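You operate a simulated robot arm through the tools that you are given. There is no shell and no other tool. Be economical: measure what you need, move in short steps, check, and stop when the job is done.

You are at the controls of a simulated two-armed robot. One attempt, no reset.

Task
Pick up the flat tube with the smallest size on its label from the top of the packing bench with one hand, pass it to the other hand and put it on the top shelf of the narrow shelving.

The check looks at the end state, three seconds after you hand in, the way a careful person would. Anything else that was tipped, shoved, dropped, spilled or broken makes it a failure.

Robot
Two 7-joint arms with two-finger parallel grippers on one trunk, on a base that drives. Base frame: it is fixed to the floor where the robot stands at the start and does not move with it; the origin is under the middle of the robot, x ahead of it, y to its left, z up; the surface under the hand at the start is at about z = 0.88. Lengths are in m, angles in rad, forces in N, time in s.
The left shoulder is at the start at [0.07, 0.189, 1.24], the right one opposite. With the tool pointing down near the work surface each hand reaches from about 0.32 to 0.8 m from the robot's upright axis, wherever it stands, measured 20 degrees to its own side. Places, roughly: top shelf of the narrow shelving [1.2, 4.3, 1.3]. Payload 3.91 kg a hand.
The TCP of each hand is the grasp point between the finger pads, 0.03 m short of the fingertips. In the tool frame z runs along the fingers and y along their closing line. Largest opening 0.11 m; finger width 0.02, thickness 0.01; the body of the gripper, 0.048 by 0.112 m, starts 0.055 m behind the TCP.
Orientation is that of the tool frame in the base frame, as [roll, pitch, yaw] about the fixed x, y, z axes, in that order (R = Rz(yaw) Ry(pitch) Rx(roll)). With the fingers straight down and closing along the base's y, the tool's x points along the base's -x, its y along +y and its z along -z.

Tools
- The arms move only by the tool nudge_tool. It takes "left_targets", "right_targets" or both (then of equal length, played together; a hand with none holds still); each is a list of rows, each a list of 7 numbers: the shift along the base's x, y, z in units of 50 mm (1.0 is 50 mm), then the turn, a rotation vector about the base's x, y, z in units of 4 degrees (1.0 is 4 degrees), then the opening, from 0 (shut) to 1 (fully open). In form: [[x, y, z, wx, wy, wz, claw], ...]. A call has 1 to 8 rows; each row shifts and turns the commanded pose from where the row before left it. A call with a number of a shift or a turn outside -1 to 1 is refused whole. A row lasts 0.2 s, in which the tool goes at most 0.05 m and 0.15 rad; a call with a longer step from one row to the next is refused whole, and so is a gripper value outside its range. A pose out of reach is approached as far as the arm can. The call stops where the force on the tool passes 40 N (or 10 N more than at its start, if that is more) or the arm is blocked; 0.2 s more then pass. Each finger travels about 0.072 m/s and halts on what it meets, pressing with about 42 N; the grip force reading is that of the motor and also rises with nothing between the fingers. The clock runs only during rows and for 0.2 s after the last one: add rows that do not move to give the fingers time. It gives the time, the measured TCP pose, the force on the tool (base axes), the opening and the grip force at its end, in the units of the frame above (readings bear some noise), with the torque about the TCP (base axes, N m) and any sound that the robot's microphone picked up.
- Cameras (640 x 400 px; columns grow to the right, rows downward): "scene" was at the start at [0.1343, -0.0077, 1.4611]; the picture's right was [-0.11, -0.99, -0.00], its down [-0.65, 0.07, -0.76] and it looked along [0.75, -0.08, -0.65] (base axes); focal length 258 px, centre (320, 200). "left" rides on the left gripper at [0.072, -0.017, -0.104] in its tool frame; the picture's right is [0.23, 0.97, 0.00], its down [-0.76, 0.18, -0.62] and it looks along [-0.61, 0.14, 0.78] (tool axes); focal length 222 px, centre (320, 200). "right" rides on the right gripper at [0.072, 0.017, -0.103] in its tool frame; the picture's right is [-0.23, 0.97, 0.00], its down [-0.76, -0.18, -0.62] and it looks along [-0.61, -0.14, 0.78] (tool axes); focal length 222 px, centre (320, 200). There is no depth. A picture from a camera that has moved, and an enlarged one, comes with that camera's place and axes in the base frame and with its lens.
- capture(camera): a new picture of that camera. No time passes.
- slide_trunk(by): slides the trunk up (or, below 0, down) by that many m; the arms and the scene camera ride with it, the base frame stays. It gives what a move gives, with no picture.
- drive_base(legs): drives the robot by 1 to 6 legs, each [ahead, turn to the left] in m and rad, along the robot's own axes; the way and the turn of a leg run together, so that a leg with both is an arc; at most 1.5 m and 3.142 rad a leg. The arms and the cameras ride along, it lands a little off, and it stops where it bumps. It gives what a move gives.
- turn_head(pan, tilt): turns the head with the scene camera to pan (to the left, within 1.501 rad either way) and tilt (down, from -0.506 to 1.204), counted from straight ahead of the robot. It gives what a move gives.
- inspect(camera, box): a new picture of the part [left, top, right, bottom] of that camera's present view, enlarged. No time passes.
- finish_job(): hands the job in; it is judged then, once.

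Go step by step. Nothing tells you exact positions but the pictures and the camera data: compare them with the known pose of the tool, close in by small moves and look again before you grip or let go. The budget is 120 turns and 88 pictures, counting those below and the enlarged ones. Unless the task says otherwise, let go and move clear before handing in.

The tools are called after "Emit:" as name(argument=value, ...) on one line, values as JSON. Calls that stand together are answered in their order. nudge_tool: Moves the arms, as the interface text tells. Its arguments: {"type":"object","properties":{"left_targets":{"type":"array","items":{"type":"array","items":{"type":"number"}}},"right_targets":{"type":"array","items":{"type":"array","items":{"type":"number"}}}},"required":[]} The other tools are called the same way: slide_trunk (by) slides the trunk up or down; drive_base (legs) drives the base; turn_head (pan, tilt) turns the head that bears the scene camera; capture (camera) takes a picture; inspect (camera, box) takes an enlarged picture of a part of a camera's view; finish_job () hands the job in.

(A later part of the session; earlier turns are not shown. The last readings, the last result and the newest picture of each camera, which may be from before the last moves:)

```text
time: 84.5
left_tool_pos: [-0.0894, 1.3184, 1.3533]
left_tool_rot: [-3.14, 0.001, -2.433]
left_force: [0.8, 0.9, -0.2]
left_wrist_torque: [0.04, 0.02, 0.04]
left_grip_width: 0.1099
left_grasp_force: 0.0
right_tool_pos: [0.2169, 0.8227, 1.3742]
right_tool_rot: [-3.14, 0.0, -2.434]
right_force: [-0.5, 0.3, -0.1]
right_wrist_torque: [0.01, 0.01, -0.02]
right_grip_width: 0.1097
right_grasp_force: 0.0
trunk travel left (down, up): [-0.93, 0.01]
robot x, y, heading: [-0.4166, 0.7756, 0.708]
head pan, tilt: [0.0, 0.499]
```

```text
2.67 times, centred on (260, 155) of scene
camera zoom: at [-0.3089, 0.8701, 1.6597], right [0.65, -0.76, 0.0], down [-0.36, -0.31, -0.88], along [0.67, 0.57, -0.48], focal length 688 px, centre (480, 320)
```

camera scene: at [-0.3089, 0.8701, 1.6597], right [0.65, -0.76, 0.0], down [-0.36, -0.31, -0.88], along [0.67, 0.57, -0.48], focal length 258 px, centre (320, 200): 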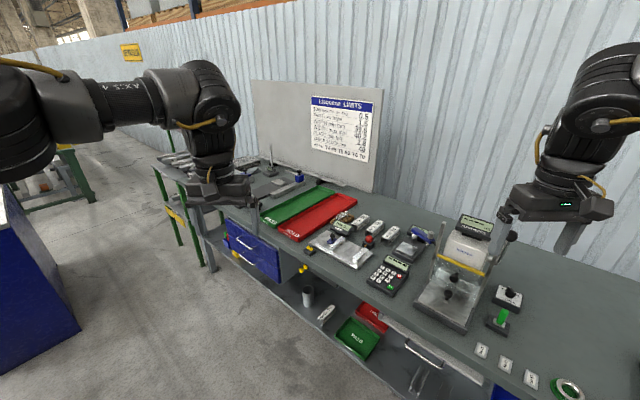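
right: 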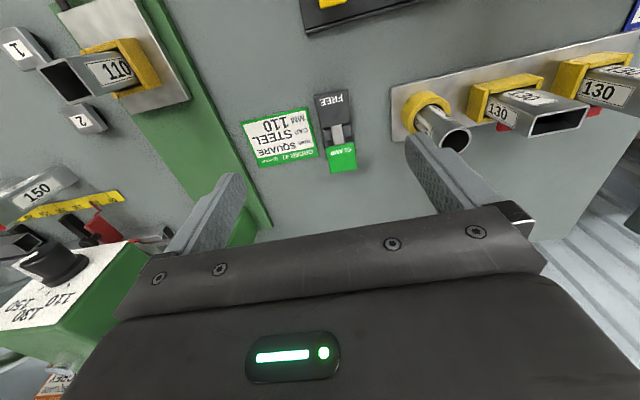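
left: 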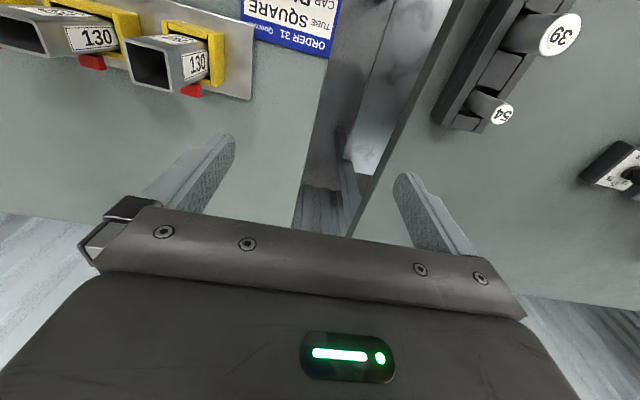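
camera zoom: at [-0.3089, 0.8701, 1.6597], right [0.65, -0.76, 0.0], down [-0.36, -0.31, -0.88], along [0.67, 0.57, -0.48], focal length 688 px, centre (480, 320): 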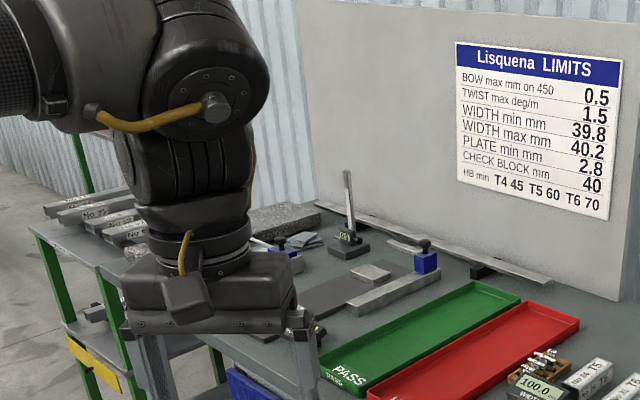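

Those samples are labelled by temper, not size. So the bench ahead at the start is the packing bench: its flat tubes are the 130 in the rack and the 150s by the saw stop. I drive back to the start place and take close-ups.

Emit:
drive_base(legs=[[0, -2.279], [0.77, 0], [0, 1.571]])

Emit:
slide_trunk(by=-0.1)

Emit:
turn_head(pan=-0.1, tilt=0.6)

Emit:
capture(camera="scene")

```text
time: 97.7
left_tool_pos: [0.2031, 0.2438, 1.3534]
left_tool_rot: [3.141, 0.0, -3.114]
left_force: [0.5, -0.1, -0.2]
left_wrist_torque: [-0.01, 0.01, -0.01]
left_grip_width: 0.1101
left_grasp_force: 0.2
right_tool_pos: [0.1291, -0.3371, 1.3738]
right_tool_rot: [3.14, 0.0, -3.116]
right_force: [0.0, 0.7, 0.6]
right_wrist_torque: [-0.02, -0.03, -0.02]
right_grip_width: 0.1102
right_grasp_force: 0.1
trunk travel left (down, up): [-0.93, 0.01]
robot x, y, heading: [-0.3916, 0.0267, 0.019]
head pan, tilt: [0.0, 0.499]
```

```text
time: 99.1
left_tool_pos: [0.2038, 0.2429, 1.2537]
left_tool_rot: [-3.139, 0.0, -3.113]
left_force: [-0.8, -0.7, -0.2]
left_wrist_torque: [0.02, 0.01, 0.0]
left_grip_width: 0.1102
left_grasp_force: 0.2
right_tool_pos: [0.1289, -0.3366, 1.274]
right_tool_rot: [-3.141, 0.001, -3.117]
right_force: [-0.2, -0.6, 0.5]
right_wrist_torque: [0.03, -0.03, -0.02]
right_grip_width: 0.1101
right_grasp_force: 0.1
trunk travel left (down, up): [-0.83, 0.11]
robot x, y, heading: [-0.3898, 0.0242, 0.024]
head pan, tilt: [0.0, 0.499]
```

```text
time: 99.7
left_tool_pos: [0.2042, 0.2433, 1.2524]
left_tool_rot: [3.141, 0.0, -3.112]
left_force: [-0.4, 0.2, 0.2]
left_wrist_torque: [-0.01, 0.01, 0.01]
left_grip_width: 0.11
left_grasp_force: 0.0
right_tool_pos: [0.1293, -0.3359, 1.2743]
right_tool_rot: [-3.14, -0.001, -3.115]
right_force: [-0.2, -0.4, 1.0]
right_wrist_torque: [0.01, -0.02, -0.01]
right_grip_width: 0.1099
right_grasp_force: 0.1
trunk travel left (down, up): [-0.83, 0.11]
robot x, y, heading: [-0.3919, 0.0311, 0.028]
head pan, tilt: [-0.099, 0.6]
```

```text
54 pictures are left
camera scene: at [-0.2527, 0.0241, 1.5507], right [-0.07, -1.0, 0.0], down [-0.56, 0.04, -0.83], along [0.82, -0.06, -0.56], focal length 258 px, centre (320, 200)
```

scene: 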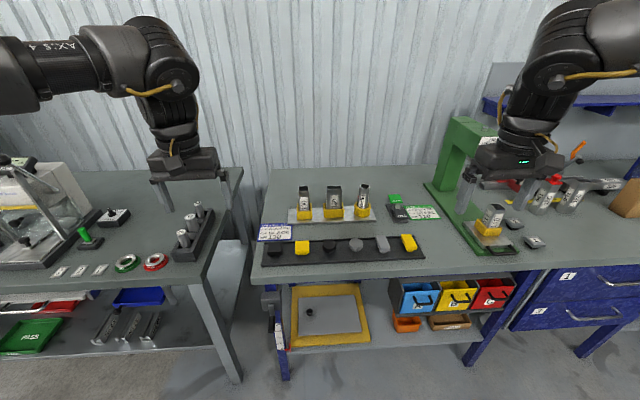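

Emit:
inspect(camera="scene", box=[280, 170, 440, 270])

Emit:
inspect(camera="scene", box=[460, 160, 640, 272])

```text
4.00 times, centred on (360, 220) of scene
camera zoom: at [-0.2527, 0.0241, 1.5507], right [-0.07, -1.0, 0.0], down [-0.56, 0.04, -0.83], along [0.82, -0.06, -0.56], focal length 1032 px, centre (160, 120)
```

zoom: 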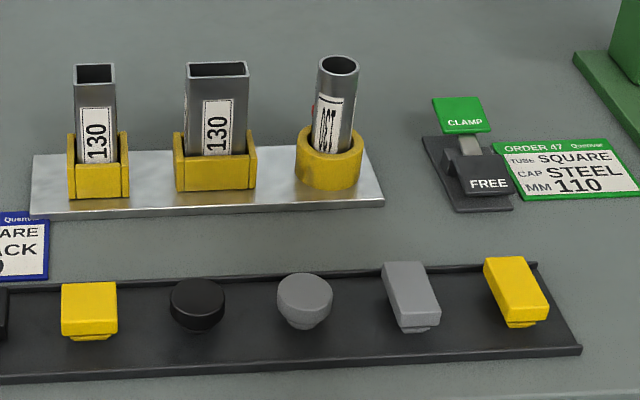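

```text
3.56 times, centred on (550, 216) of scene
camera zoom: at [-0.2527, 0.0241, 1.5507], right [-0.07, -1.0, 0.0], down [-0.56, 0.04, -0.83], along [0.82, -0.06, -0.56], focal length 917 px, centre (-498, 143)
```

zoom: 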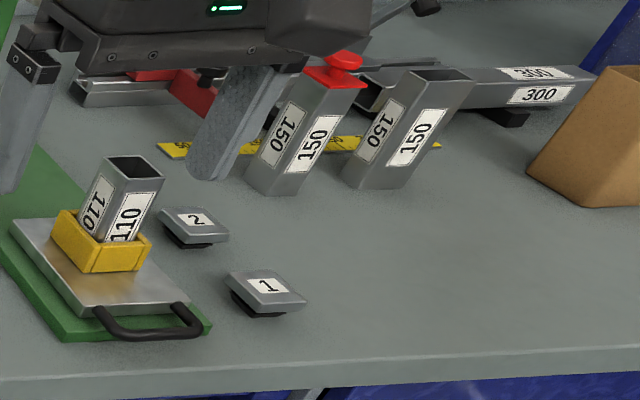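

The flat tubes on this bench are the 130 in the rack's middle and an uncapped 150 farther right; the rest are square or round. The target is the flat 130, about [0.57, -0.09]. I drive up to it.

Emit:
drive_base(legs=[[0, -0.028], [0.37, 0]])

Emit:
turn_head(pan=-0.2, tilt=0.85)

Emit:
capture(camera="scene")

Emit:
inspect(camera="right", box=[240, 0, 640, 250])

```text
time: 102.5
left_tool_pos: [0.587, 0.2214, 1.2539]
left_tool_rot: [3.141, 0.001, 3.135]
left_force: [-0.2, -0.4, -0.3]
left_wrist_torque: [-0.02, 0.0, -0.01]
left_grip_width: 0.11
left_grasp_force: 0.0
right_tool_pos: [0.4929, -0.355, 1.2747]
right_tool_rot: [3.141, 0.003, 3.135]
right_force: [0.5, -0.1, -0.5]
right_wrist_torque: [0.01, -0.01, 0.01]
right_grip_width: 0.1101
right_grasp_force: 0.0
trunk travel left (down, up): [-0.83, 0.11]
robot x, y, heading: [-0.0128, 0.0263, -0.005]
head pan, tilt: [-0.099, 0.6]
```

```text
time: 103.3
left_tool_pos: [0.5899, 0.2213, 1.2531]
left_tool_rot: [3.14, 0.0, 3.138]
left_force: [-0.6, 0.2, 0.0]
left_wrist_torque: [0.04, 0.01, -0.03]
left_grip_width: 0.1098
left_grasp_force: 0.0
right_tool_pos: [0.4956, -0.3537, 1.2738]
right_tool_rot: [3.141, 0.0, 3.135]
right_force: [0.0, 0.6, 0.7]
right_wrist_torque: [0.03, -0.01, 0.0]
right_grip_width: 0.1099
right_grasp_force: 0.1
trunk travel left (down, up): [-0.83, 0.11]
robot x, y, heading: [-0.0141, 0.0266, -0.009]
head pan, tilt: [-0.201, 0.85]
```

```text
51 pictures are left
camera scene: at [0.1146, 0.0111, 1.5297], right [-0.21, -0.98, 0.0], down [-0.74, 0.15, -0.66], along [0.65, -0.14, -0.75], focal length 258 px, centre (320, 200)
```

scene: 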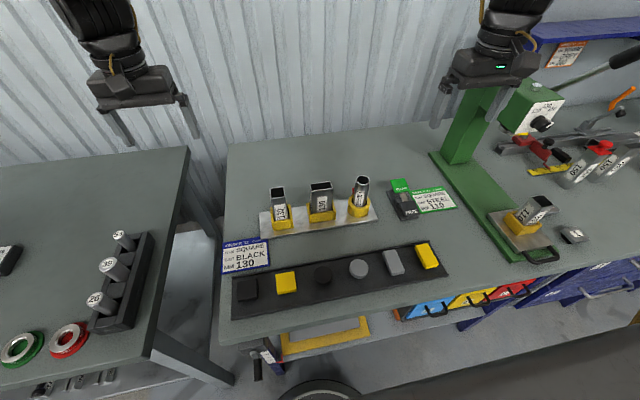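

```text
1.60 times, centred on (440, 125) of right
camera zoom: at [0.4225, -0.3359, 1.3767], right [0.23, 0.97, 0.0], down [0.76, -0.18, 0.62], along [0.61, -0.14, -0.78], focal length 355 px, centre (128, 320)
```

zoom: 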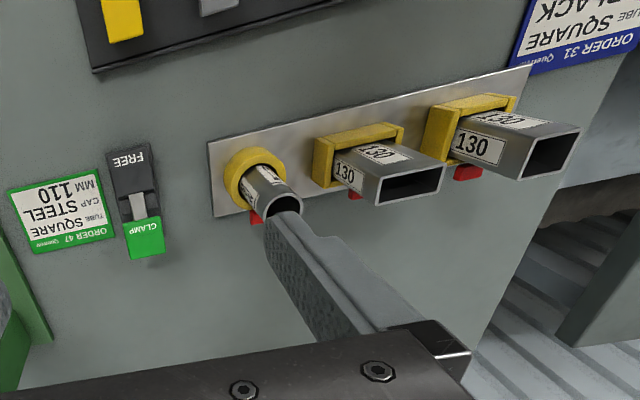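

Triangulated: flat tube's top centre ≈ [0.597, -0.095, 1.027], about 0.06 wide along y, with the lever apparently on FREE. I'll bring the right hand above it, closing along y.

Emit:
nudge_tool(right_targets=[[0.338, 0.864, 0, 0, 0, 0, 1], [0.338, 0.864, 0, 0, 0, 0, 1], [0.338, 0.864, 0, 0, 0, 0, 1], [0.338, 0.864, 0, 0, 0, 0, 1], [0.338, 0.864, 0, 0, 0, 0, 1], [0.338, 0.864, 0, 0, 0, 0, 1], [0, 0, -0.8, 0, 0, 0, 1], [0, 0, 0, 0, 0, 0, 1]])

Emit:
capture(camera="right")

Emit:
inspect(camera="scene", box=[220, 80, 440, 260])

```text
time: 105.1
left_tool_pos: [0.5883, 0.2216, 1.2519]
left_tool_rot: [3.141, -0.002, 3.136]
left_force: [-0.4, -0.2, -0.1]
left_wrist_torque: [0.01, 0.02, 0.02]
left_grip_width: 0.1102
left_grasp_force: 0.0
right_tool_pos: [0.4972, -0.2417, 1.2016]
right_tool_rot: [3.141, 0.0, 3.135]
right_force: [-0.2, -0.2, 0.2]
right_wrist_torque: [0.03, 0.01, -0.01]
right_grip_width: 0.1098
right_grasp_force: 0.1
right hand out of reach, approached as far as the arm can: row 2, 3, 4, 5, 6
trunk travel left (down, up): [-0.83, 0.11]
robot x, y, heading: [-0.012, 0.0267, -0.012]
head pan, tilt: [-0.201, 0.85]
```

```text
49 pictures are left
camera right: at [0.4243, -0.224, 1.3044], right [0.23, 0.97, 0.0], down [0.76, -0.18, 0.62], along [0.61, -0.15, -0.78], focal length 222 px, centre (320, 200)
```

right: 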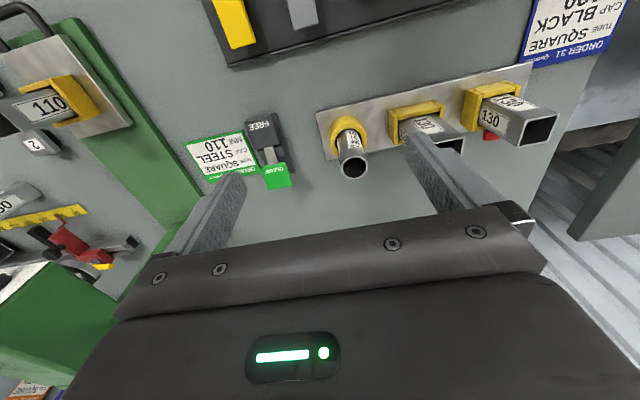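

```text
2.22 times, centred on (330, 170) of scene
camera zoom: at [0.1142, 0.0113, 1.5297], right [-0.21, -0.98, 0.0], down [-0.74, 0.15, -0.66], along [0.65, -0.14, -0.75], focal length 573 px, centre (298, 267)
```

zoom: 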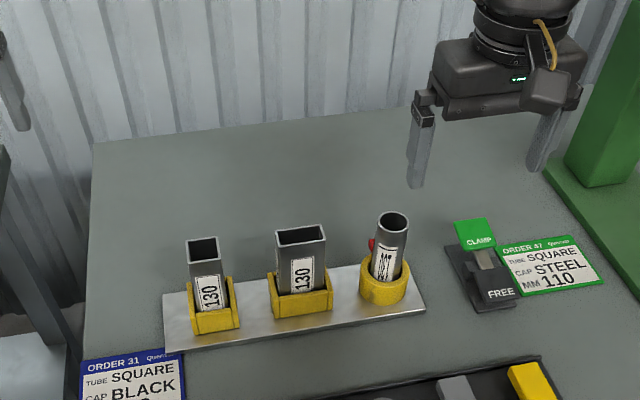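

With the trunk high this is out of reach. I lower the trunk by 0.1 and retry from where the hand is.

Emit:
slide_trunk(by=-0.1)

Emit:
nudge_tool(right_targets=[[0, 0.5, 0, 0, 0, 0, 1], [0, 0, 0, 0, 0, 0, 1]])

```text
time: 106.4
left_tool_pos: [0.589, 0.2217, 1.1527]
left_tool_rot: [3.141, -0.001, 3.136]
left_force: [0.3, 0.0, 0.4]
left_wrist_torque: [0.03, 0.01, 0.02]
left_grip_width: 0.1102
left_grasp_force: 0.1
right_tool_pos: [0.4965, -0.2433, 1.1011]
right_tool_rot: [-3.14, 0.0, 3.136]
right_force: [-0.2, 0.9, -1.4]
right_wrist_torque: [0.0, -0.02, 0.0]
right_grip_width: 0.1099
right_grasp_force: 0.0
trunk travel left (down, up): [-0.73, 0.21]
robot x, y, heading: [-0.0152, 0.0274, -0.008]
head pan, tilt: [-0.201, 0.85]
```

```text
time: 107.0
left_tool_pos: [0.5871, 0.2217, 1.1529]
left_tool_rot: [-3.14, -0.001, 3.137]
left_force: [0.0, 0.5, -0.7]
left_wrist_torque: [-0.03, -0.04, 0.04]
left_grip_width: 0.1099
left_grasp_force: 0.0
right_tool_pos: [0.491, -0.2238, 1.1014]
right_tool_rot: [3.14, 0.004, 3.134]
right_force: [0.3, -0.1, 0.1]
right_wrist_torque: [-0.01, 0.0, 0.01]
right_grip_width: 0.1097
right_grasp_force: 0.1
right hand out of reach, approached as far as the arm can: row 1
trunk travel left (down, up): [-0.73, 0.21]
robot x, y, heading: [-0.0134, 0.0205, -0.005]
head pan, tilt: [-0.201, 0.85]
```

Emit:
nudge_tool(right_targets=[[0.8, 0, 0, 0, 0, 0, 1], [0.8, 0, 0, 0, 0, 0, 1], [0, 0.5, 0, 0, 0, 0, 1], [0, 0, 0, 0, 0, 0, 1]])

```text
time: 108.0
left_tool_pos: [0.5889, 0.222, 1.1526]
left_tool_rot: [-3.142, -0.002, 3.137]
left_force: [-0.7, 0.1, 0.7]
left_wrist_torque: [0.02, -0.03, 0.01]
left_grip_width: 0.11
left_grasp_force: 0.1
right_tool_pos: [0.5244, -0.2452, 1.0833]
right_tool_rot: [3.137, 0.004, 3.136]
right_force: [-0.5, -0.8, 0.1]
right_wrist_torque: [-0.01, 0.0, 0.05]
right_grip_width: 0.1098
right_grasp_force: 0.1
right hand out of reach, approached as far as the arm can: row 1, 2, 3
trunk travel left (down, up): [-0.73, 0.21]
robot x, y, heading: [-0.0115, 0.0261, -0.011]
head pan, tilt: [-0.201, 0.85]
```

The arm seems limited by a joint rather than length. I'll test whether turning the wrist frees it.

Emit:
nudge_tool(right_targets=[[0, 0, 0, 0, 0, 1, 1], [0, 0, 0, 0, 0, 1, 1], [0, 0, 0, 0, 0, 1, 1], [0, 0, 0, 0, 0, 1, 1], [0, 0.6, 0, 0, 0, 0, 1], [0, 0.6, 0, 0, 0, 0, 1], [0, 0, 0, 0, 0, 0, 1]])

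```text
time: 109.6
left_tool_pos: [0.5891, 0.2204, 1.1521]
left_tool_rot: [3.14, 0.001, 3.137]
left_force: [-0.1, -0.1, 0.2]
left_wrist_torque: [-0.01, -0.03, 0.0]
left_grip_width: 0.1101
left_grasp_force: 0.0
right_tool_pos: [0.4967, -0.221, 1.0789]
right_tool_rot: [3.139, 0.003, -2.867]
right_force: [-0.4, -0.6, -0.3]
right_wrist_torque: [0.01, 0.0, 0.02]
right_grip_width: 0.1099
right_grasp_force: 0.1
right hand out of reach, approached as far as the arm can: row 5, 6
trunk travel left (down, up): [-0.73, 0.21]
robot x, y, heading: [-0.0085, 0.0259, -0.007]
head pan, tilt: [-0.201, 0.85]
```

Emit:
nudge_tool(right_targets=[[0, -0.9, 0.5, 0, 0, -0.8, 1], [0, -0.9, 0.5, 0, 0, -0.8, 1], [0, -0.9, 0.5, 0, 0, -0.8, 1], [0.7, 0, 0, 0, 0, -0.8, 1], [0.7, 0, 0, 0, 0, -0.8, 1], [0.7, 0, 0, 0, 0, 0, 1], [0, 0, 0, 0, 0, 0, 1]])

```text
refused: row 1 steps farther than a row can; nothing moved
```

Emit:
nudge_tool(right_targets=[[0, -0.8, 0.5, 0, 0, -0.8, 1], [0, -0.8, 0.5, 0, 0, -0.8, 1], [0, -0.8, 0.5, 0, 0, -0.8, 1], [0.7, 0, 0, 0, 0, -0.8, 1], [0.7, 0, 0, 0, 0, -0.8, 1], [0.7, 0, 0, 0, 0, 0, 1], [0, 0, 0, 0, 0, 0, 1]])

```text
time: 111.2
left_tool_pos: [0.588, 0.2226, 1.1529]
left_tool_rot: [-3.141, -0.002, 3.137]
left_force: [0.6, -1.0, 0.1]
left_wrist_torque: [0.01, 0.03, 0.02]
left_grip_width: 0.11
left_grasp_force: 0.1
right_tool_pos: [0.5699, -0.3532, 1.1341]
right_tool_rot: [3.141, 0.002, 3.135]
right_force: [0.9, -0.5, -0.4]
right_wrist_torque: [-0.04, 0.02, -0.01]
right_grip_width: 0.1098
right_grasp_force: 0.0
right hand out of reach, approached as far as the arm can: row 5, 6
trunk travel left (down, up): [-0.73, 0.21]
robot x, y, heading: [-0.018, 0.0265, -0.009]
head pan, tilt: [-0.201, 0.85]
```

The right arm's configuration limits its inner reach, while the left reaches [0.59, 0.2] well. So the left hand will pick: I retract the right hand slightly, then turn the robot right by 0.5 rad so the tube lies under the left hand.

Emit:
nudge_tool(right_targets=[[-0.9, 0, 0.3, 0, 0, 0, 1], [-0.9, 0, 0.3, 0, 0, 0, 1], [-0.9, 0, 0.3, 0, 0, 0, 1], [-0.5, 0, 0.3, 0, 0, 0, 1], [0, 0, 0, 0, 0, 0, 1]])

Emit:
drive_base(legs=[[0, -0.5]])

Emit:
capture(camera="left")

```text
time: 112.4
left_tool_pos: [0.5901, 0.2229, 1.1526]
left_tool_rot: [-3.14, -0.002, 3.137]
left_force: [0.0, 0.1, 0.7]
left_wrist_torque: [0.02, -0.02, 0.0]
left_grip_width: 0.1101
left_grasp_force: 0.1
right_tool_pos: [0.4128, -0.356, 1.1941]
right_tool_rot: [-3.141, -0.001, 3.135]
right_force: [0.1, -0.1, -0.6]
right_wrist_torque: [-0.02, 0.02, -0.01]
right_grip_width: 0.1101
right_grasp_force: 0.1
trunk travel left (down, up): [-0.73, 0.21]
robot x, y, heading: [-0.015, 0.026, -0.006]
head pan, tilt: [-0.201, 0.85]
```

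```text
time: 114.2
left_tool_pos: [0.6076, -0.0887, 1.1527]
left_tool_rot: [-3.14, -0.001, 2.639]
left_force: [-0.1, 0.6, 0.6]
left_wrist_torque: [-0.04, 0.0, 0.02]
left_grip_width: 0.1101
left_grasp_force: 0.0
right_tool_pos: [0.1783, -0.5135, 1.1942]
right_tool_rot: [-3.139, 0.0, 2.639]
right_force: [0.3, 0.7, 0.2]
right_wrist_torque: [0.0, 0.0, -0.02]
right_grip_width: 0.1097
right_grasp_force: 0.1
trunk travel left (down, up): [-0.73, 0.21]
robot x, y, heading: [-0.0138, 0.0252, -0.508]
head pan, tilt: [-0.201, 0.85]
```

```text
47 pictures are left
camera left: at [0.5364, -0.0694, 1.2563], right [0.27, 0.96, 0.0], down [0.75, -0.21, 0.62], along [0.6, -0.17, -0.78], focal length 222 px, centre (320, 200)
```

left: 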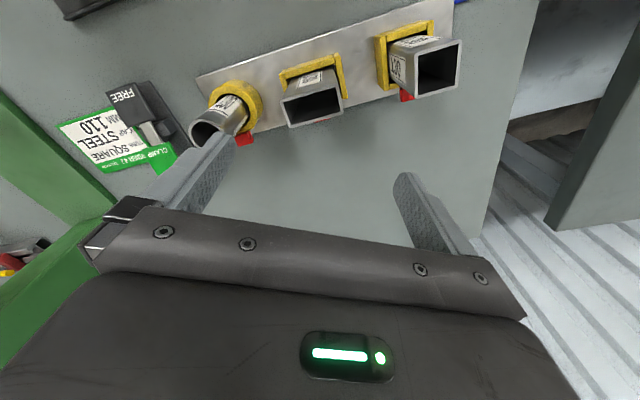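

The tube is almost exactly under the left hand (top centre [0.597, -0.094]). I straighten the wrist yaw and centre.

Emit:
nudge_tool(left_targets=[[-0.0265, -0.0132, 0, 0, 0, 0.9, 1], [-0.0265, -0.0132, 0, 0, 0, 0.9, 1], [-0.0265, -0.0132, 0, 0, 0, 0.9, 1], [-0.0265, -0.0132, 0, 0, 0, 0.9, 1], [-0.0265, -0.0132, 0, 0, 0, 0.9, 1], [-0.0265, -0.0132, 0, 0, 0, 0.9, 1], [-0.0265, -0.0132, 0, 0, 0, 0.9, 1], [-0.0265, -0.0132, 0, 0, 0, 0.85, 1]])

Emit:
capture(camera="left")

```text
time: 116.0
left_tool_pos: [0.5975, -0.1033, 1.1527]
left_tool_rot: [3.14, -0.001, 3.137]
left_force: [-0.2, 0.5, -0.2]
left_wrist_torque: [0.02, 0.0, 0.0]
left_grip_width: 0.1101
left_grasp_force: 0.0
left hand out of reach, approached as far as the arm can: row 8
right_tool_pos: [0.1771, -0.515, 1.1934]
right_tool_rot: [3.139, -0.001, 2.637]
right_force: [0.4, 0.6, -1.5]
right_wrist_torque: [-0.01, -0.01, 0.02]
right_grip_width: 0.1099
right_grasp_force: 0.1
trunk travel left (down, up): [-0.73, 0.21]
robot x, y, heading: [-0.0133, 0.0278, -0.504]
head pan, tilt: [-0.201, 0.85]
```

```text
46 pictures are left
camera left: at [0.5259, -0.1208, 1.257], right [-0.22, 0.97, 0.0], down [0.76, 0.17, 0.62], along [0.61, 0.14, -0.78], focal length 222 px, centre (320, 200)
```

left: 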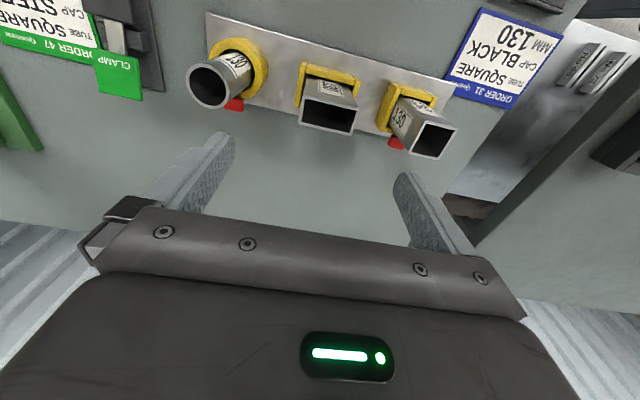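

Centre confirmed at [0.596, -0.095]. I correct y by +8 mm and descend to z ≈ 1.0.

Emit:
nudge_tool(left_targets=[[0, 0.16, -0.3, 0, 0, 0, 1], [0, 0, -0.7, 0, 0, 0, 1], [0, 0, -0.7, 0, 0, 0, 1], [0, 0, 0, 0, 0, 0, 1]])

Emit:
capture(camera="left")

```text
time: 117.0
left_tool_pos: [0.6154, -0.0964, 1.0753]
left_tool_rot: [-3.141, -0.001, 3.135]
left_force: [-0.1, -0.7, 0.2]
left_wrist_torque: [0.0, -0.04, -0.04]
left_grip_width: 0.11
left_grasp_force: 0.0
left hand out of reach, approached as far as the arm can: row 1, 2, 3
right_tool_pos: [0.1782, -0.5132, 1.1946]
right_tool_rot: [-3.142, 0.001, 2.637]
right_force: [-0.6, 0.0, -1.2]
right_wrist_torque: [0.0, 0.01, -0.01]
right_grip_width: 0.1098
right_grasp_force: 0.0
trunk travel left (down, up): [-0.73, 0.21]
robot x, y, heading: [-0.0147, 0.0304, -0.503]
head pan, tilt: [-0.201, 0.85]
```

```text
45 pictures are left
camera left: at [0.5425, -0.1133, 1.1794], right [-0.22, 0.98, 0.0], down [0.76, 0.17, 0.62], along [0.61, 0.14, -0.78], focal length 222 px, centre (320, 200)
```

left: 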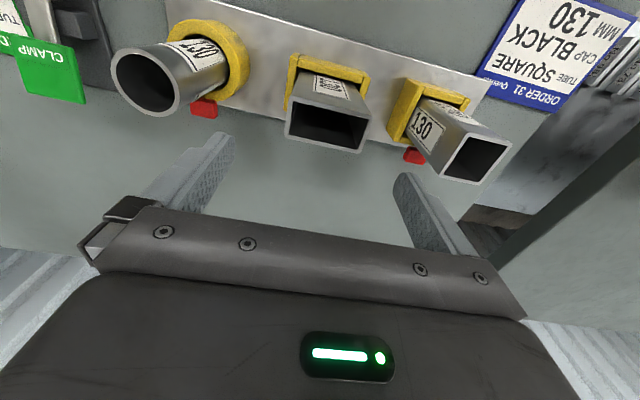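

The left wrist is at a limit with this yaw offset. Better to stand squarely with the tube at the left hand's comfortable spot: I lift, back off, and reposition to y ≈ -0.29 facing the bench, with the right hand tucked in.

Emit:
nudge_tool(left_targets=[[0, 0, 0.8, 0, 0, -0.9, 1], [0, 0, 0.8, 0, 0, -0.9, 1], [0, 0, 0.4, 0, 0, -0.9, 1], [0, 0, 0, 0, 0, -0.9, 1], [0, 0, 0, 0, 0, -0.9, 1], [0, 0, 0, 0, 0, -0.9, 1], [0, 0, 0, 0, 0, -0.9, 1], [0, 0, 0, 0, 0, -0.85, 1]], right_targets=[[-0.55, 0.28, 0.3, 0, 0, 0, 1], [-0.55, 0.28, 0.3, 0, 0, 0, 1], [-0.55, 0.28, 0, 0, 0, 0, 1], [0, 0, 0, 0, 0, 0, 1], [0, 0, 0, 0, 0, 0, 1], [0, 0, 0, 0, 0, 0, 1], [0, 0, 0, 0, 0, 0, 1], [0, 0, 0, 0, 0, 0, 1]])

Emit:
drive_base(legs=[[-0.45, 0], [0, -1.068], [0.545, 0], [0, 1.571]])

```text
time: 118.8
left_tool_pos: [0.6161, -0.0962, 1.1752]
left_tool_rot: [3.141, -0.001, 2.637]
left_force: [-0.6, 0.1, -0.2]
left_wrist_torque: [0.0, 0.0, -0.03]
left_grip_width: 0.1101
left_grasp_force: 0.1
right_tool_pos: [0.0935, -0.4701, 1.2246]
right_tool_rot: [3.141, -0.001, 2.636]
right_force: [0.6, 0.1, 0.1]
right_wrist_torque: [-0.03, 0.03, 0.02]
right_grip_width: 0.1104
right_grasp_force: 0.2
trunk travel left (down, up): [-0.73, 0.21]
robot x, y, heading: [-0.0169, 0.0281, -0.503]
head pan, tilt: [-0.201, 0.85]
```

```text
time: 130.7
left_tool_pos: [0.2244, -0.1078, 1.1756]
left_tool_rot: [3.141, 0.0, -3.134]
left_force: [0.1, -0.4, 0.8]
left_wrist_torque: [-0.02, 0.01, 0.04]
left_grip_width: 0.11
left_grasp_force: 0.1
right_tool_pos: [-0.0482, -0.6892, 1.2248]
right_tool_rot: [3.141, -0.001, -3.135]
right_force: [0.4, -1.3, 0.6]
right_wrist_torque: [0.01, 0.01, -0.02]
right_grip_width: 0.1098
right_grasp_force: 0.2
trunk travel left (down, up): [-0.73, 0.21]
robot x, y, heading: [-0.3847, -0.3096, 0.008]
head pan, tilt: [-0.201, 0.85]
```

Emit:
drive_base(legs=[[0.37, 0]])

Emit:
capture(camera="left")

Emit:
capture(camera="scene")

```text
time: 133.0
left_tool_pos: [0.5954, -0.1088, 1.1761]
left_tool_rot: [-3.139, 0.001, -3.139]
left_force: [0.1, -0.8, 0.5]
left_wrist_torque: [-0.01, 0.02, 0.0]
left_grip_width: 0.1099
left_grasp_force: 0.1
right_tool_pos: [0.3191, -0.6887, 1.2257]
right_tool_rot: [-3.142, 0.001, -3.14]
right_force: [0.4, 0.8, 0.1]
right_wrist_torque: [0.0, 0.01, 0.0]
right_grip_width: 0.1099
right_grasp_force: 0.1
trunk travel left (down, up): [-0.73, 0.21]
robot x, y, heading: [-0.0151, -0.309, 0.006]
head pan, tilt: [-0.201, 0.85]
```

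```text
44 pictures are left
camera left: at [0.5222, -0.1267, 1.2795], right [-0.23, 0.97, 0.0], down [0.76, 0.18, 0.62], along [0.61, 0.14, -0.78], focal length 222 px, centre (320, 200)
```

left: 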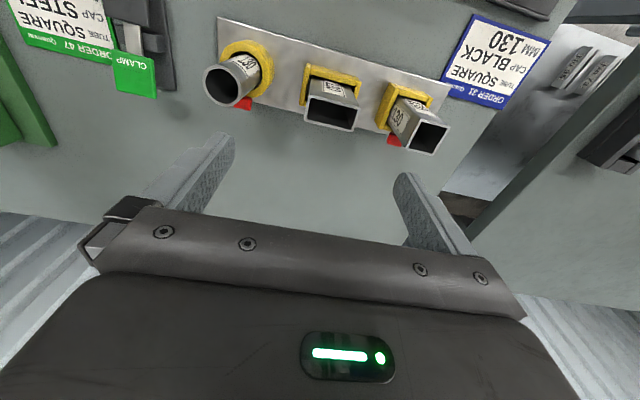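

```text
43 pictures are left
camera scene: at [0.112, -0.3213, 1.4299], right [-0.2, -0.98, 0.0], down [-0.74, 0.15, -0.66], along [0.65, -0.13, -0.75], focal length 258 px, centre (320, 200)
```

scene: 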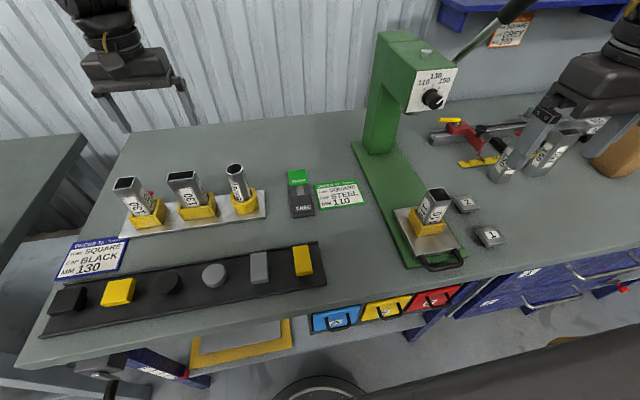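

The tube sits at [0.597, -0.096]; hand is 12 mm off in y. Correct and descend partway.

Emit:
nudge_tool(left_targets=[[0.02, 0.24, -0.3, 0, 0, 0, 1], [0, 0, -0.7, 0, 0, 0, 1], [0, 0, -0.7, 0, 0, 0, 1], [0, 0, -0.7, 0, 0, 0, 1], [0, 0, 0, 0, 0, 0, 1]])

Emit:
capture(camera="left")

```text
time: 134.2
left_tool_pos: [0.5946, -0.0956, 1.0537]
left_tool_rot: [3.14, 0.001, -3.138]
left_force: [-0.6, -0.1, -0.1]
left_wrist_torque: [-0.01, 0.01, 0.02]
left_grip_width: 0.11
left_grasp_force: 0.0
right_tool_pos: [0.3205, -0.6898, 1.2242]
right_tool_rot: [-3.141, -0.001, -3.139]
right_force: [-0.4, -0.4, 0.4]
right_wrist_torque: [0.04, 0.02, 0.0]
right_grip_width: 0.11
right_grasp_force: 0.1
trunk travel left (down, up): [-0.73, 0.21]
robot x, y, heading: [-0.0126, -0.3039, 0.001]
head pan, tilt: [-0.201, 0.85]
```

```text
42 pictures are left
camera left: at [0.5218, -0.1138, 1.1579], right [-0.23, 0.97, 0.0], down [0.76, 0.18, 0.62], along [0.61, 0.14, -0.78], focal length 222 px, centre (320, 200)
```

left: 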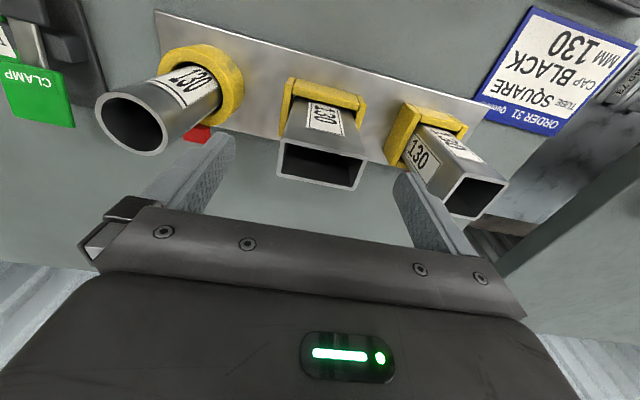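

Aligned. Descend another 55 mm and close.

Emit:
nudge_tool(left_targets=[[0, -0.02, -0.55, 0, 0, 0, 1], [0, 0, -0.55, 0, 0, 0, 1], [0, 0, 0, 0, 0, 0, 1]])

Emit:
capture(camera="left")

Emit:
inspect(camera="scene", box=[60, 80, 320, 260])

```text
time: 135.0
left_tool_pos: [0.5955, -0.0973, 0.9994]
left_tool_rot: [-3.141, 0.0, -3.138]
left_force: [-0.1, 0.5, 0.5]
left_wrist_torque: [0.0, -0.03, 0.0]
left_grip_width: 0.11
left_grasp_force: 0.1
right_tool_pos: [0.3204, -0.6895, 1.2253]
right_tool_rot: [3.14, 0.001, -3.139]
right_force: [-0.6, 0.3, 0.4]
right_wrist_torque: [-0.01, 0.0, -0.03]
right_grip_width: 0.11
right_grasp_force: 0.1
trunk travel left (down, up): [-0.73, 0.21]
robot x, y, heading: [-0.0149, -0.3071, -0.001]
head pan, tilt: [-0.201, 0.85]
```

```text
41 pictures are left
camera left: at [0.5241, -0.1153, 1.1031], right [-0.23, 0.97, 0.0], down [0.76, 0.18, 0.62], along [0.61, 0.14, -0.78], focal length 222 px, centre (320, 200)
```

left: 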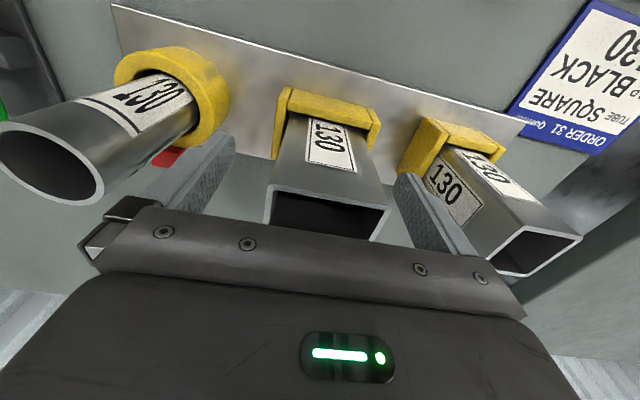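

```text
2.22 times, centred on (190, 170) of scene
camera zoom: at [0.1122, -0.3218, 1.4298], right [-0.2, -0.98, 0.0], down [-0.74, 0.15, -0.66], along [0.65, -0.13, -0.75], focal length 573 px, centre (609, 267)
```

zoom: 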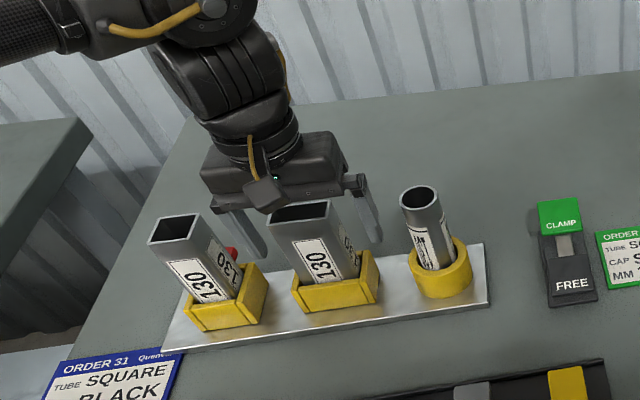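

The tube is between the fingers. Closing now.

Emit:
nudge_tool(left_targets=[[0, 0, 0, 0, 0, 0, 0.5], [0, 0, 0, 0, 0, 0, 0.3], [0, 0, 0, 0, 0, 0, 0.2], [0, 0, 0, 0, 0, 0, 0], [0, 0, 0, 0, 0, 0, 0]])

```text
time: 136.2
left_tool_pos: [0.5966, -0.0984, 0.9992]
left_tool_rot: [-3.141, 0.0, -3.137]
left_force: [-0.4, -0.2, -0.2]
left_wrist_torque: [0.02, 0.04, 0.0]
left_grip_width: 0.0596
left_grasp_force: 42.1
right_tool_pos: [0.3214, -0.6886, 1.2249]
right_tool_rot: [3.141, 0.001, -3.14]
right_force: [0.2, -0.6, 0.0]
right_wrist_torque: [0.01, 0.0, 0.0]
right_grip_width: 0.1102
right_grasp_force: 0.1
trunk travel left (down, up): [-0.73, 0.21]
robot x, y, heading: [-0.0137, -0.3043, 0.006]
head pan, tilt: [-0.201, 0.85]
```

Gripped at 0.06 m. I lift a little and check that only the tube rises.

Emit:
nudge_tool(left_targets=[[0, 0, 0.3, 0, 0, 0, 0], [0, 0, 0.3, 0, 0, 0, 0], [0, 0, 0, 0, 0, 0, 0]])

Emit:
inspect(camera="scene", box=[60, 80, 320, 260])

```text
time: 137.0
left_tool_pos: [0.597, -0.0967, 1.03]
left_tool_rot: [-3.138, 0.001, -3.138]
left_force: [0.6, -0.1, -1.4]
left_wrist_torque: [0.0, 0.02, 0.03]
left_grip_width: 0.0598
left_grasp_force: 41.9
right_tool_pos: [0.3213, -0.6884, 1.2245]
right_tool_rot: [-3.14, -0.001, -3.141]
right_force: [0.1, 0.4, -0.7]
right_wrist_torque: [-0.03, -0.01, -0.02]
right_grip_width: 0.1102
right_grasp_force: 0.0
trunk travel left (down, up): [-0.73, 0.21]
robot x, y, heading: [-0.0142, -0.3045, 0.002]
head pan, tilt: [-0.201, 0.85]
```

```text
2.22 times, centred on (190, 170) of scene
camera zoom: at [0.1138, -0.3209, 1.4297], right [-0.2, -0.98, 0.0], down [-0.74, 0.15, -0.66], along [0.65, -0.13, -0.75], focal length 573 px, centre (609, 267)
```

zoom: 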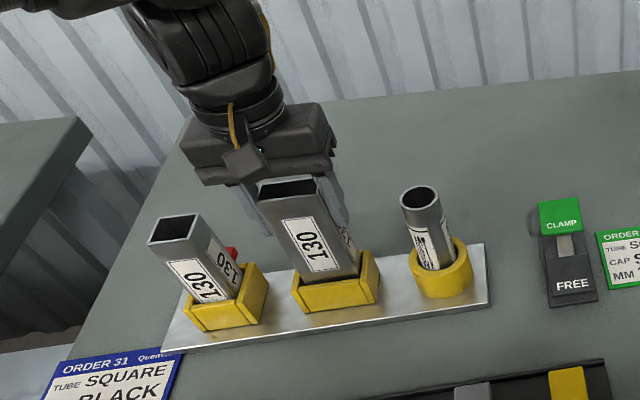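

The tube comes up freely. I lift it clear above the neighbours and then back away from the bench.

Emit:
nudge_tool(left_targets=[[0, 0, 0.8, 0, 0, 0, 0], [0, 0, 0.8, 0, 0, 0, 0], [0, 0, 0.8, 0, 0, 0, 0], [0, 0, 0.6, 0, 0, 0, 0], [0, 0, 0, 0, 0, 0, 0]])

Emit:
drive_base(legs=[[-0.5, 0]])

Emit:
turn_head(pan=0.1, tilt=0.6)

Emit:
capture(camera="scene")

```text
time: 138.2
left_tool_pos: [0.5977, -0.0939, 1.1782]
left_tool_rot: [3.141, -0.002, -3.138]
left_force: [-0.4, 0.1, -2.2]
left_wrist_torque: [0.01, -0.02, -0.02]
left_grip_width: 0.0598
left_grasp_force: 41.7
right_tool_pos: [0.3209, -0.6885, 1.2268]
right_tool_rot: [3.141, 0.0, -3.14]
right_force: [0.4, -0.2, 0.5]
right_wrist_torque: [0.01, 0.02, 0.01]
right_grip_width: 0.11
right_grasp_force: 0.0
trunk travel left (down, up): [-0.73, 0.21]
robot x, y, heading: [-0.0104, -0.3065, -0.002]
head pan, tilt: [-0.201, 0.85]
```

```text
time: 141.2
left_tool_pos: [0.1065, -0.0962, 1.1785]
left_tool_rot: [3.141, -0.001, -3.14]
left_force: [-0.6, -0.1, -1.6]
left_wrist_torque: [0.0, 0.01, -0.01]
left_grip_width: 0.0596
left_grasp_force: 42.1
right_tool_pos: [-0.1706, -0.6911, 1.2246]
right_tool_rot: [3.141, 0.0, 3.141]
right_force: [0.4, 0.6, 0.4]
right_wrist_torque: [0.01, 0.03, -0.02]
right_grip_width: 0.1099
right_grasp_force: 0.0
trunk travel left (down, up): [-0.73, 0.21]
robot x, y, heading: [-0.503, -0.3068, 0.002]
head pan, tilt: [-0.201, 0.85]
```

```text
time: 141.9
left_tool_pos: [0.1044, -0.098, 1.1796]
left_tool_rot: [3.141, -0.001, -3.14]
left_force: [-0.2, -0.4, -1.7]
left_wrist_torque: [0.02, -0.01, 0.03]
left_grip_width: 0.0597
left_grasp_force: 42.0
right_tool_pos: [-0.1735, -0.6899, 1.2242]
right_tool_rot: [3.141, -0.002, -3.141]
right_force: [-0.3, -0.9, 0.5]
right_wrist_torque: [0.0, 0.0, 0.0]
right_grip_width: 0.1099
right_grasp_force: 0.0
trunk travel left (down, up): [-0.73, 0.21]
robot x, y, heading: [-0.5045, -0.3091, -0.0]
head pan, tilt: [0.099, 0.6]
```

```text
38 pictures are left
camera scene: at [-0.3678, -0.2976, 1.4506], right [0.1, -1.0, 0.0], down [-0.56, -0.06, -0.82], along [0.82, 0.08, -0.57], focal length 258 px, centre (320, 200)
```

scene: 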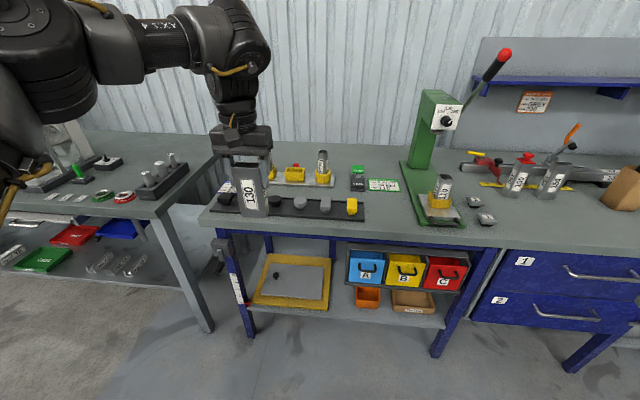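

Neighbours still stand. Now the handover in free space: I tilt the left hand so the tube points toward the right, while the right hand yaws so its fingers close across it from above.

Emit:
nudge_tool(left_targets=[[-0.1, -0.3, 0, -1, 0, 0, 0], [-0.1, -0.3, 0, -1, 0, 0, 0], [-0.1, -0.3, 0, -1, 0, 0, 0], [-0.1, -0.3, 0, -1, 0, 0, 0], [-0.1, -0.3, 0, -1, 0, 0, 0], [-0.1, -0.3, 0, -1, 0, 0, 0], [-0.1, -0.3, 0, -1, 0, 0, 0], [-0.1, -0.3, 0, -1, 0, 0, 0]], right_targets=[[0.2, 0, 0.2, 0, 0, 1, 1], [0.2, 0, 0.2, 0, 0, 1, 1], [0.2, 0, 0.2, 0, 0, 1, 1], [0.2, 0, 0.2, 0, 0, 1, 1], [0.2, 0, 0.2, 0, 0, 1, 1], [0.2, 0, 0.2, 0, 0, 1, 1], [0.2, 0, 0.2, 0, 0, 1, 1], [0.2, 0, 0.2, 0, 0, 1, 1]])

```text
time: 143.8
left_tool_pos: [0.0662, -0.2148, 1.1768]
left_tool_rot: [-2.582, -0.002, -3.14]
left_force: [0.3, 0.4, -2.1]
left_wrist_torque: [0.04, 0.0, -0.01]
left_grip_width: 0.0594
left_grasp_force: 42.1
right_tool_pos: [-0.0901, -0.689, 1.3049]
right_tool_rot: [3.139, -0.001, -2.579]
right_force: [0.3, -0.7, 0.8]
right_wrist_torque: [-0.01, -0.01, -0.02]
right_grip_width: 0.1101
right_grasp_force: 0.0
trunk travel left (down, up): [-0.73, 0.21]
robot x, y, heading: [-0.5075, -0.3091, -0.001]
head pan, tilt: [0.099, 0.6]
```

Both move freely. Continue the tilt and yaw.

Emit:
nudge_tool(left_targets=[[-0.05, -0.33, 0, -1, 0, 0, 0], [-0.05, -0.33, 0, -1, 0, 0, 0], [-0.05, -0.33, 0, -1, 0, 0, 0], [-0.05, -0.33, 0, -1, 0, 0, 0], [-0.05, -0.33, 0, -1, 0, 0, 0], [-0.05, -0.33, 0, -1, 0, 0, 0], [-0.05, -0.33, 0, -1, 0, 0, 0], [-0.05, -0.33, 0, -1, 0, 0, 0]], right_targets=[[0.1, 0, 0.1, 0, 0, 1, 1], [0.1, 0, 0.1, 0, 0, 1, 1], [0.1, 0, 0.1, 0, 0, 1, 1], [0.1, 0, 0.1, 0, 0, 1, 1], [0, 0, 0, 0, 0, 1, 1], [0, 0, 0, 0, 0, 1, 1], [0, 0, 0, 0, 0, 1, 1], [0, 0, 0, 0, 0, 1, 1]])

```text
time: 145.6
left_tool_pos: [0.0428, -0.3479, 1.1776]
left_tool_rot: [-2.023, -0.002, -3.14]
left_force: [0.3, 0.4, -2.2]
left_wrist_torque: [0.07, 0.0, -0.03]
left_grip_width: 0.0598
left_grasp_force: 41.9
right_tool_pos: [-0.0815, -0.6908, 1.3014]
right_tool_rot: [-3.141, 0.002, -2.022]
right_force: [0.3, 0.1, 0.2]
right_wrist_torque: [0.04, -0.02, -0.01]
right_grip_width: 0.11
right_grasp_force: 0.0
right hand out of reach, approached as far as the arm can: row 1, 2, 3, 4
trunk travel left (down, up): [-0.73, 0.21]
robot x, y, heading: [-0.5036, -0.3066, 0.0]
head pan, tilt: [0.099, 0.6]
```

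Emit:
nudge_tool(left_targets=[[-0.28, -0.25, 0, -0.925, 0, 0, 0], [-0.28, -0.25, 0, -0.925, 0, 0, 0], [-0.28, -0.25, 0, -0.925, 0, 0, 0], [-0.28, -0.25, 0, -0.925, 0, 0, 0], [-0.28, -0.25, 0, -0.925, 0, 0, 0], [-0.28, -0.25, 0, -0.925, 0, 0, 0], [-0.28, -0.25, 0, -0.925, 0, 0, 0]], right_targets=[[0, 0, 0, 0, 0, 0.925, 1], [0, 0, 0, 0, 0, 0.925, 1], [0, 0, 0, 0, 0, 0.925, 1], [0, 0, 0, 0, 0, 0.925, 1], [0, 0, 0, 0, 0, 0.925, 1], [0, 0, 0, 0, 0, 0.925, 1], [0, 0, 0, 0, 0, 0.925, 1]])

Emit:
turn_head(pan=-0.15, tilt=0.7)

Emit:
capture(camera="scene")

```text
time: 147.2
left_tool_pos: [-0.0525, -0.4364, 1.1772]
left_tool_rot: [-1.57, -0.003, -3.14]
left_force: [-0.6, -0.7, -0.9]
left_wrist_torque: [0.04, 0.0, -0.03]
left_grip_width: 0.0599
left_grasp_force: 42.3
right_tool_pos: [-0.0837, -0.6917, 1.303]
right_tool_rot: [-3.141, 0.002, -1.57]
right_force: [0.3, -0.3, 0.4]
right_wrist_torque: [-0.03, -0.04, 0.01]
right_grip_width: 0.1096
right_grasp_force: 0.0
trunk travel left (down, up): [-0.73, 0.21]
robot x, y, heading: [-0.5064, -0.3059, 0.0]
head pan, tilt: [0.099, 0.6]
```

```text
time: 147.9
left_tool_pos: [-0.0527, -0.434, 1.1775]
left_tool_rot: [-1.573, -0.002, -3.14]
left_force: [0.5, -0.7, -1.8]
left_wrist_torque: [0.07, -0.04, 0.0]
left_grip_width: 0.0597
left_grasp_force: 42.3
right_tool_pos: [-0.083, -0.6903, 1.3027]
right_tool_rot: [-3.141, 0.002, -1.574]
right_force: [0.2, 0.2, 0.4]
right_wrist_torque: [0.01, 0.0, 0.02]
right_grip_width: 0.1099
right_grasp_force: 0.0
trunk travel left (down, up): [-0.73, 0.21]
robot x, y, heading: [-0.5087, -0.305, -0.003]
head pan, tilt: [-0.15, 0.7]
```

```text
37 pictures are left
camera scene: at [-0.3712, -0.3189, 1.442], right [-0.15, -0.99, 0.0], down [-0.64, 0.1, -0.76], along [0.76, -0.11, -0.64], focal length 258 px, centre (320, 200)
```

scene: 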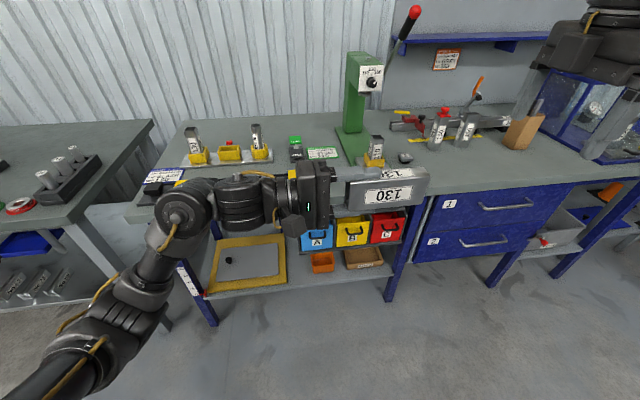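

The tube now points to the right at z ≈ 1.18, occupying y from about -0.41 to -0.535. I bring the right hand over its free end.

Emit:
nudge_tool(right_targets=[[0.12, 0.74, 0, 0, 0, 0, 1], [0.12, 0.74, 0, 0, 0, 0, 1], [0.12, 0.74, 0, 0, 0, 0, 1], [0.12, 0.74, 0, 0, 0, 0, 1], [0.12, 0.74, 0, 0, 0, 0, 1], [0, 0, 0, 0, 0, 0, 1]])

Emit:
capture(camera="scene")

Emit:
capture(camera="right")

```text
time: 149.3
left_tool_pos: [-0.0522, -0.4353, 1.1774]
left_tool_rot: [-1.572, -0.002, -3.141]
left_force: [0.6, 1.1, -2.3]
left_wrist_torque: [0.08, -0.02, 0.01]
left_grip_width: 0.0596
left_grasp_force: 41.9
right_tool_pos: [-0.0938, -0.5491, 1.254]
right_tool_rot: [-3.14, 0.004, -1.572]
right_force: [-0.1, -0.8, 0.2]
right_wrist_torque: [0.0, -0.02, 0.0]
right_grip_width: 0.1102
right_grasp_force: 0.0
right hand out of reach, approached as far as the arm can: row 1, 2, 3, 4, 5
trunk travel left (down, up): [-0.73, 0.21]
robot x, y, heading: [-0.5086, -0.309, -0.004]
head pan, tilt: [-0.15, 0.7]
```

```text
36 pictures are left
camera scene: at [-0.3716, -0.3195, 1.442], right [-0.15, -0.99, 0.0], down [-0.64, 0.1, -0.76], along [0.76, -0.11, -0.64], focal length 258 px, centre (320, 200)
```

scene: 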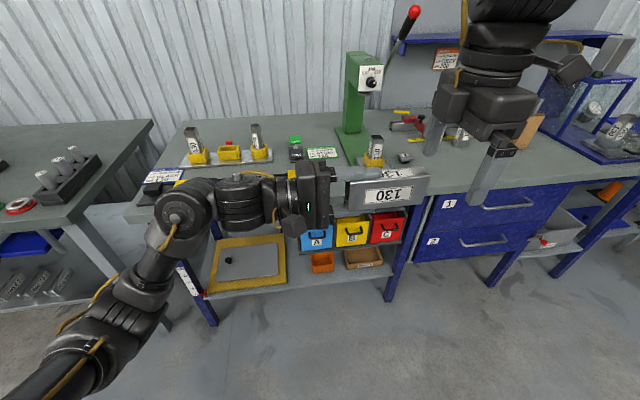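

```text
35 pictures are left
camera right: at [-0.1125, -0.6205, 1.3576], right [-0.97, 0.23, 0.0], down [0.18, 0.76, 0.63], along [0.14, 0.61, -0.78], focal length 222 px, centre (320, 200)
```

right: 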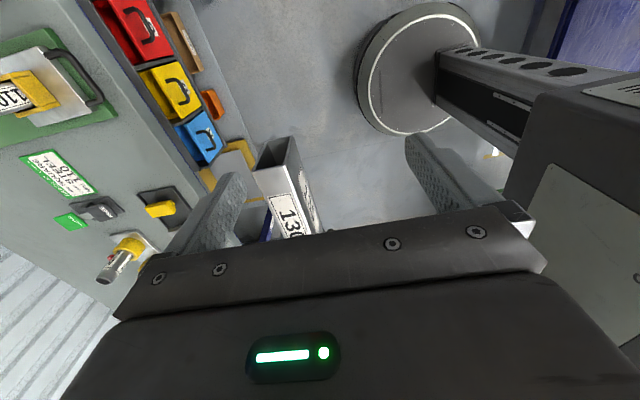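

The right hand is near its inner limit, so I bring the tube to it with the left: shift under the open right fingers, then raise.

Emit:
nudge_tool(left_targets=[[-0.42, -0.44, 0, 0, 0, 0, 0], [-0.42, -0.44, 0, 0, 0, 0, 0], [0, 0, 0.4, 0, 0, 0, 0], [0, 0, 0, 0, 0, 0, 0]])

Emit:
capture(camera="right")

Emit:
inspect(camera="scene", box=[240, 40, 560, 240])

```text
time: 150.3
left_tool_pos: [-0.0936, -0.4817, 1.1983]
left_tool_rot: [-1.572, -0.002, -3.141]
left_force: [-0.1, -0.1, -1.5]
left_wrist_torque: [0.06, 0.0, -0.02]
left_grip_width: 0.0599
left_grasp_force: 42.1
right_tool_pos: [-0.0954, -0.5478, 1.2551]
right_tool_rot: [-3.139, 0.003, -1.573]
right_force: [0.6, 0.8, -0.1]
right_wrist_torque: [0.01, -0.01, -0.01]
right_grip_width: 0.1099
right_grasp_force: 0.1
trunk travel left (down, up): [-0.73, 0.21]
robot x, y, heading: [-0.5074, -0.3068, 0.007]
head pan, tilt: [-0.15, 0.7]
```

```text
34 pictures are left
camera right: at [-0.1122, -0.6204, 1.3577], right [-0.97, 0.23, 0.0], down [0.18, 0.76, 0.63], along [0.14, 0.61, -0.78], focal length 222 px, centre (320, 200)
```

right: 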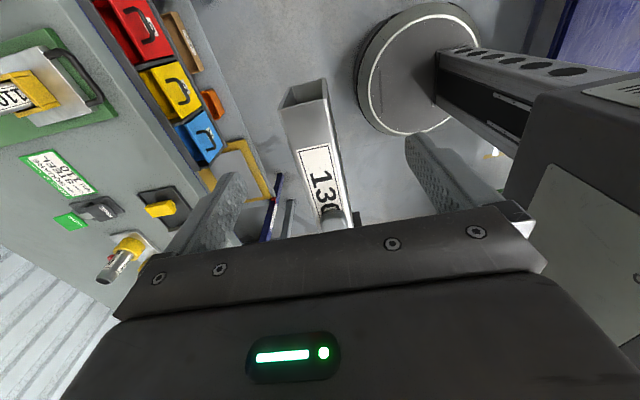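

```text
2.00 times, centred on (400, 140) of scene
camera zoom: at [-0.3714, -0.3193, 1.442], right [-0.15, -0.99, 0.0], down [-0.64, 0.1, -0.76], along [0.76, -0.11, -0.64], focal length 516 px, centre (160, 320)
```

zoom: 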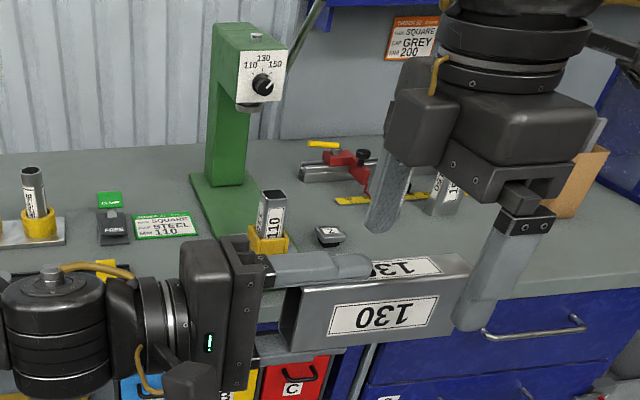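

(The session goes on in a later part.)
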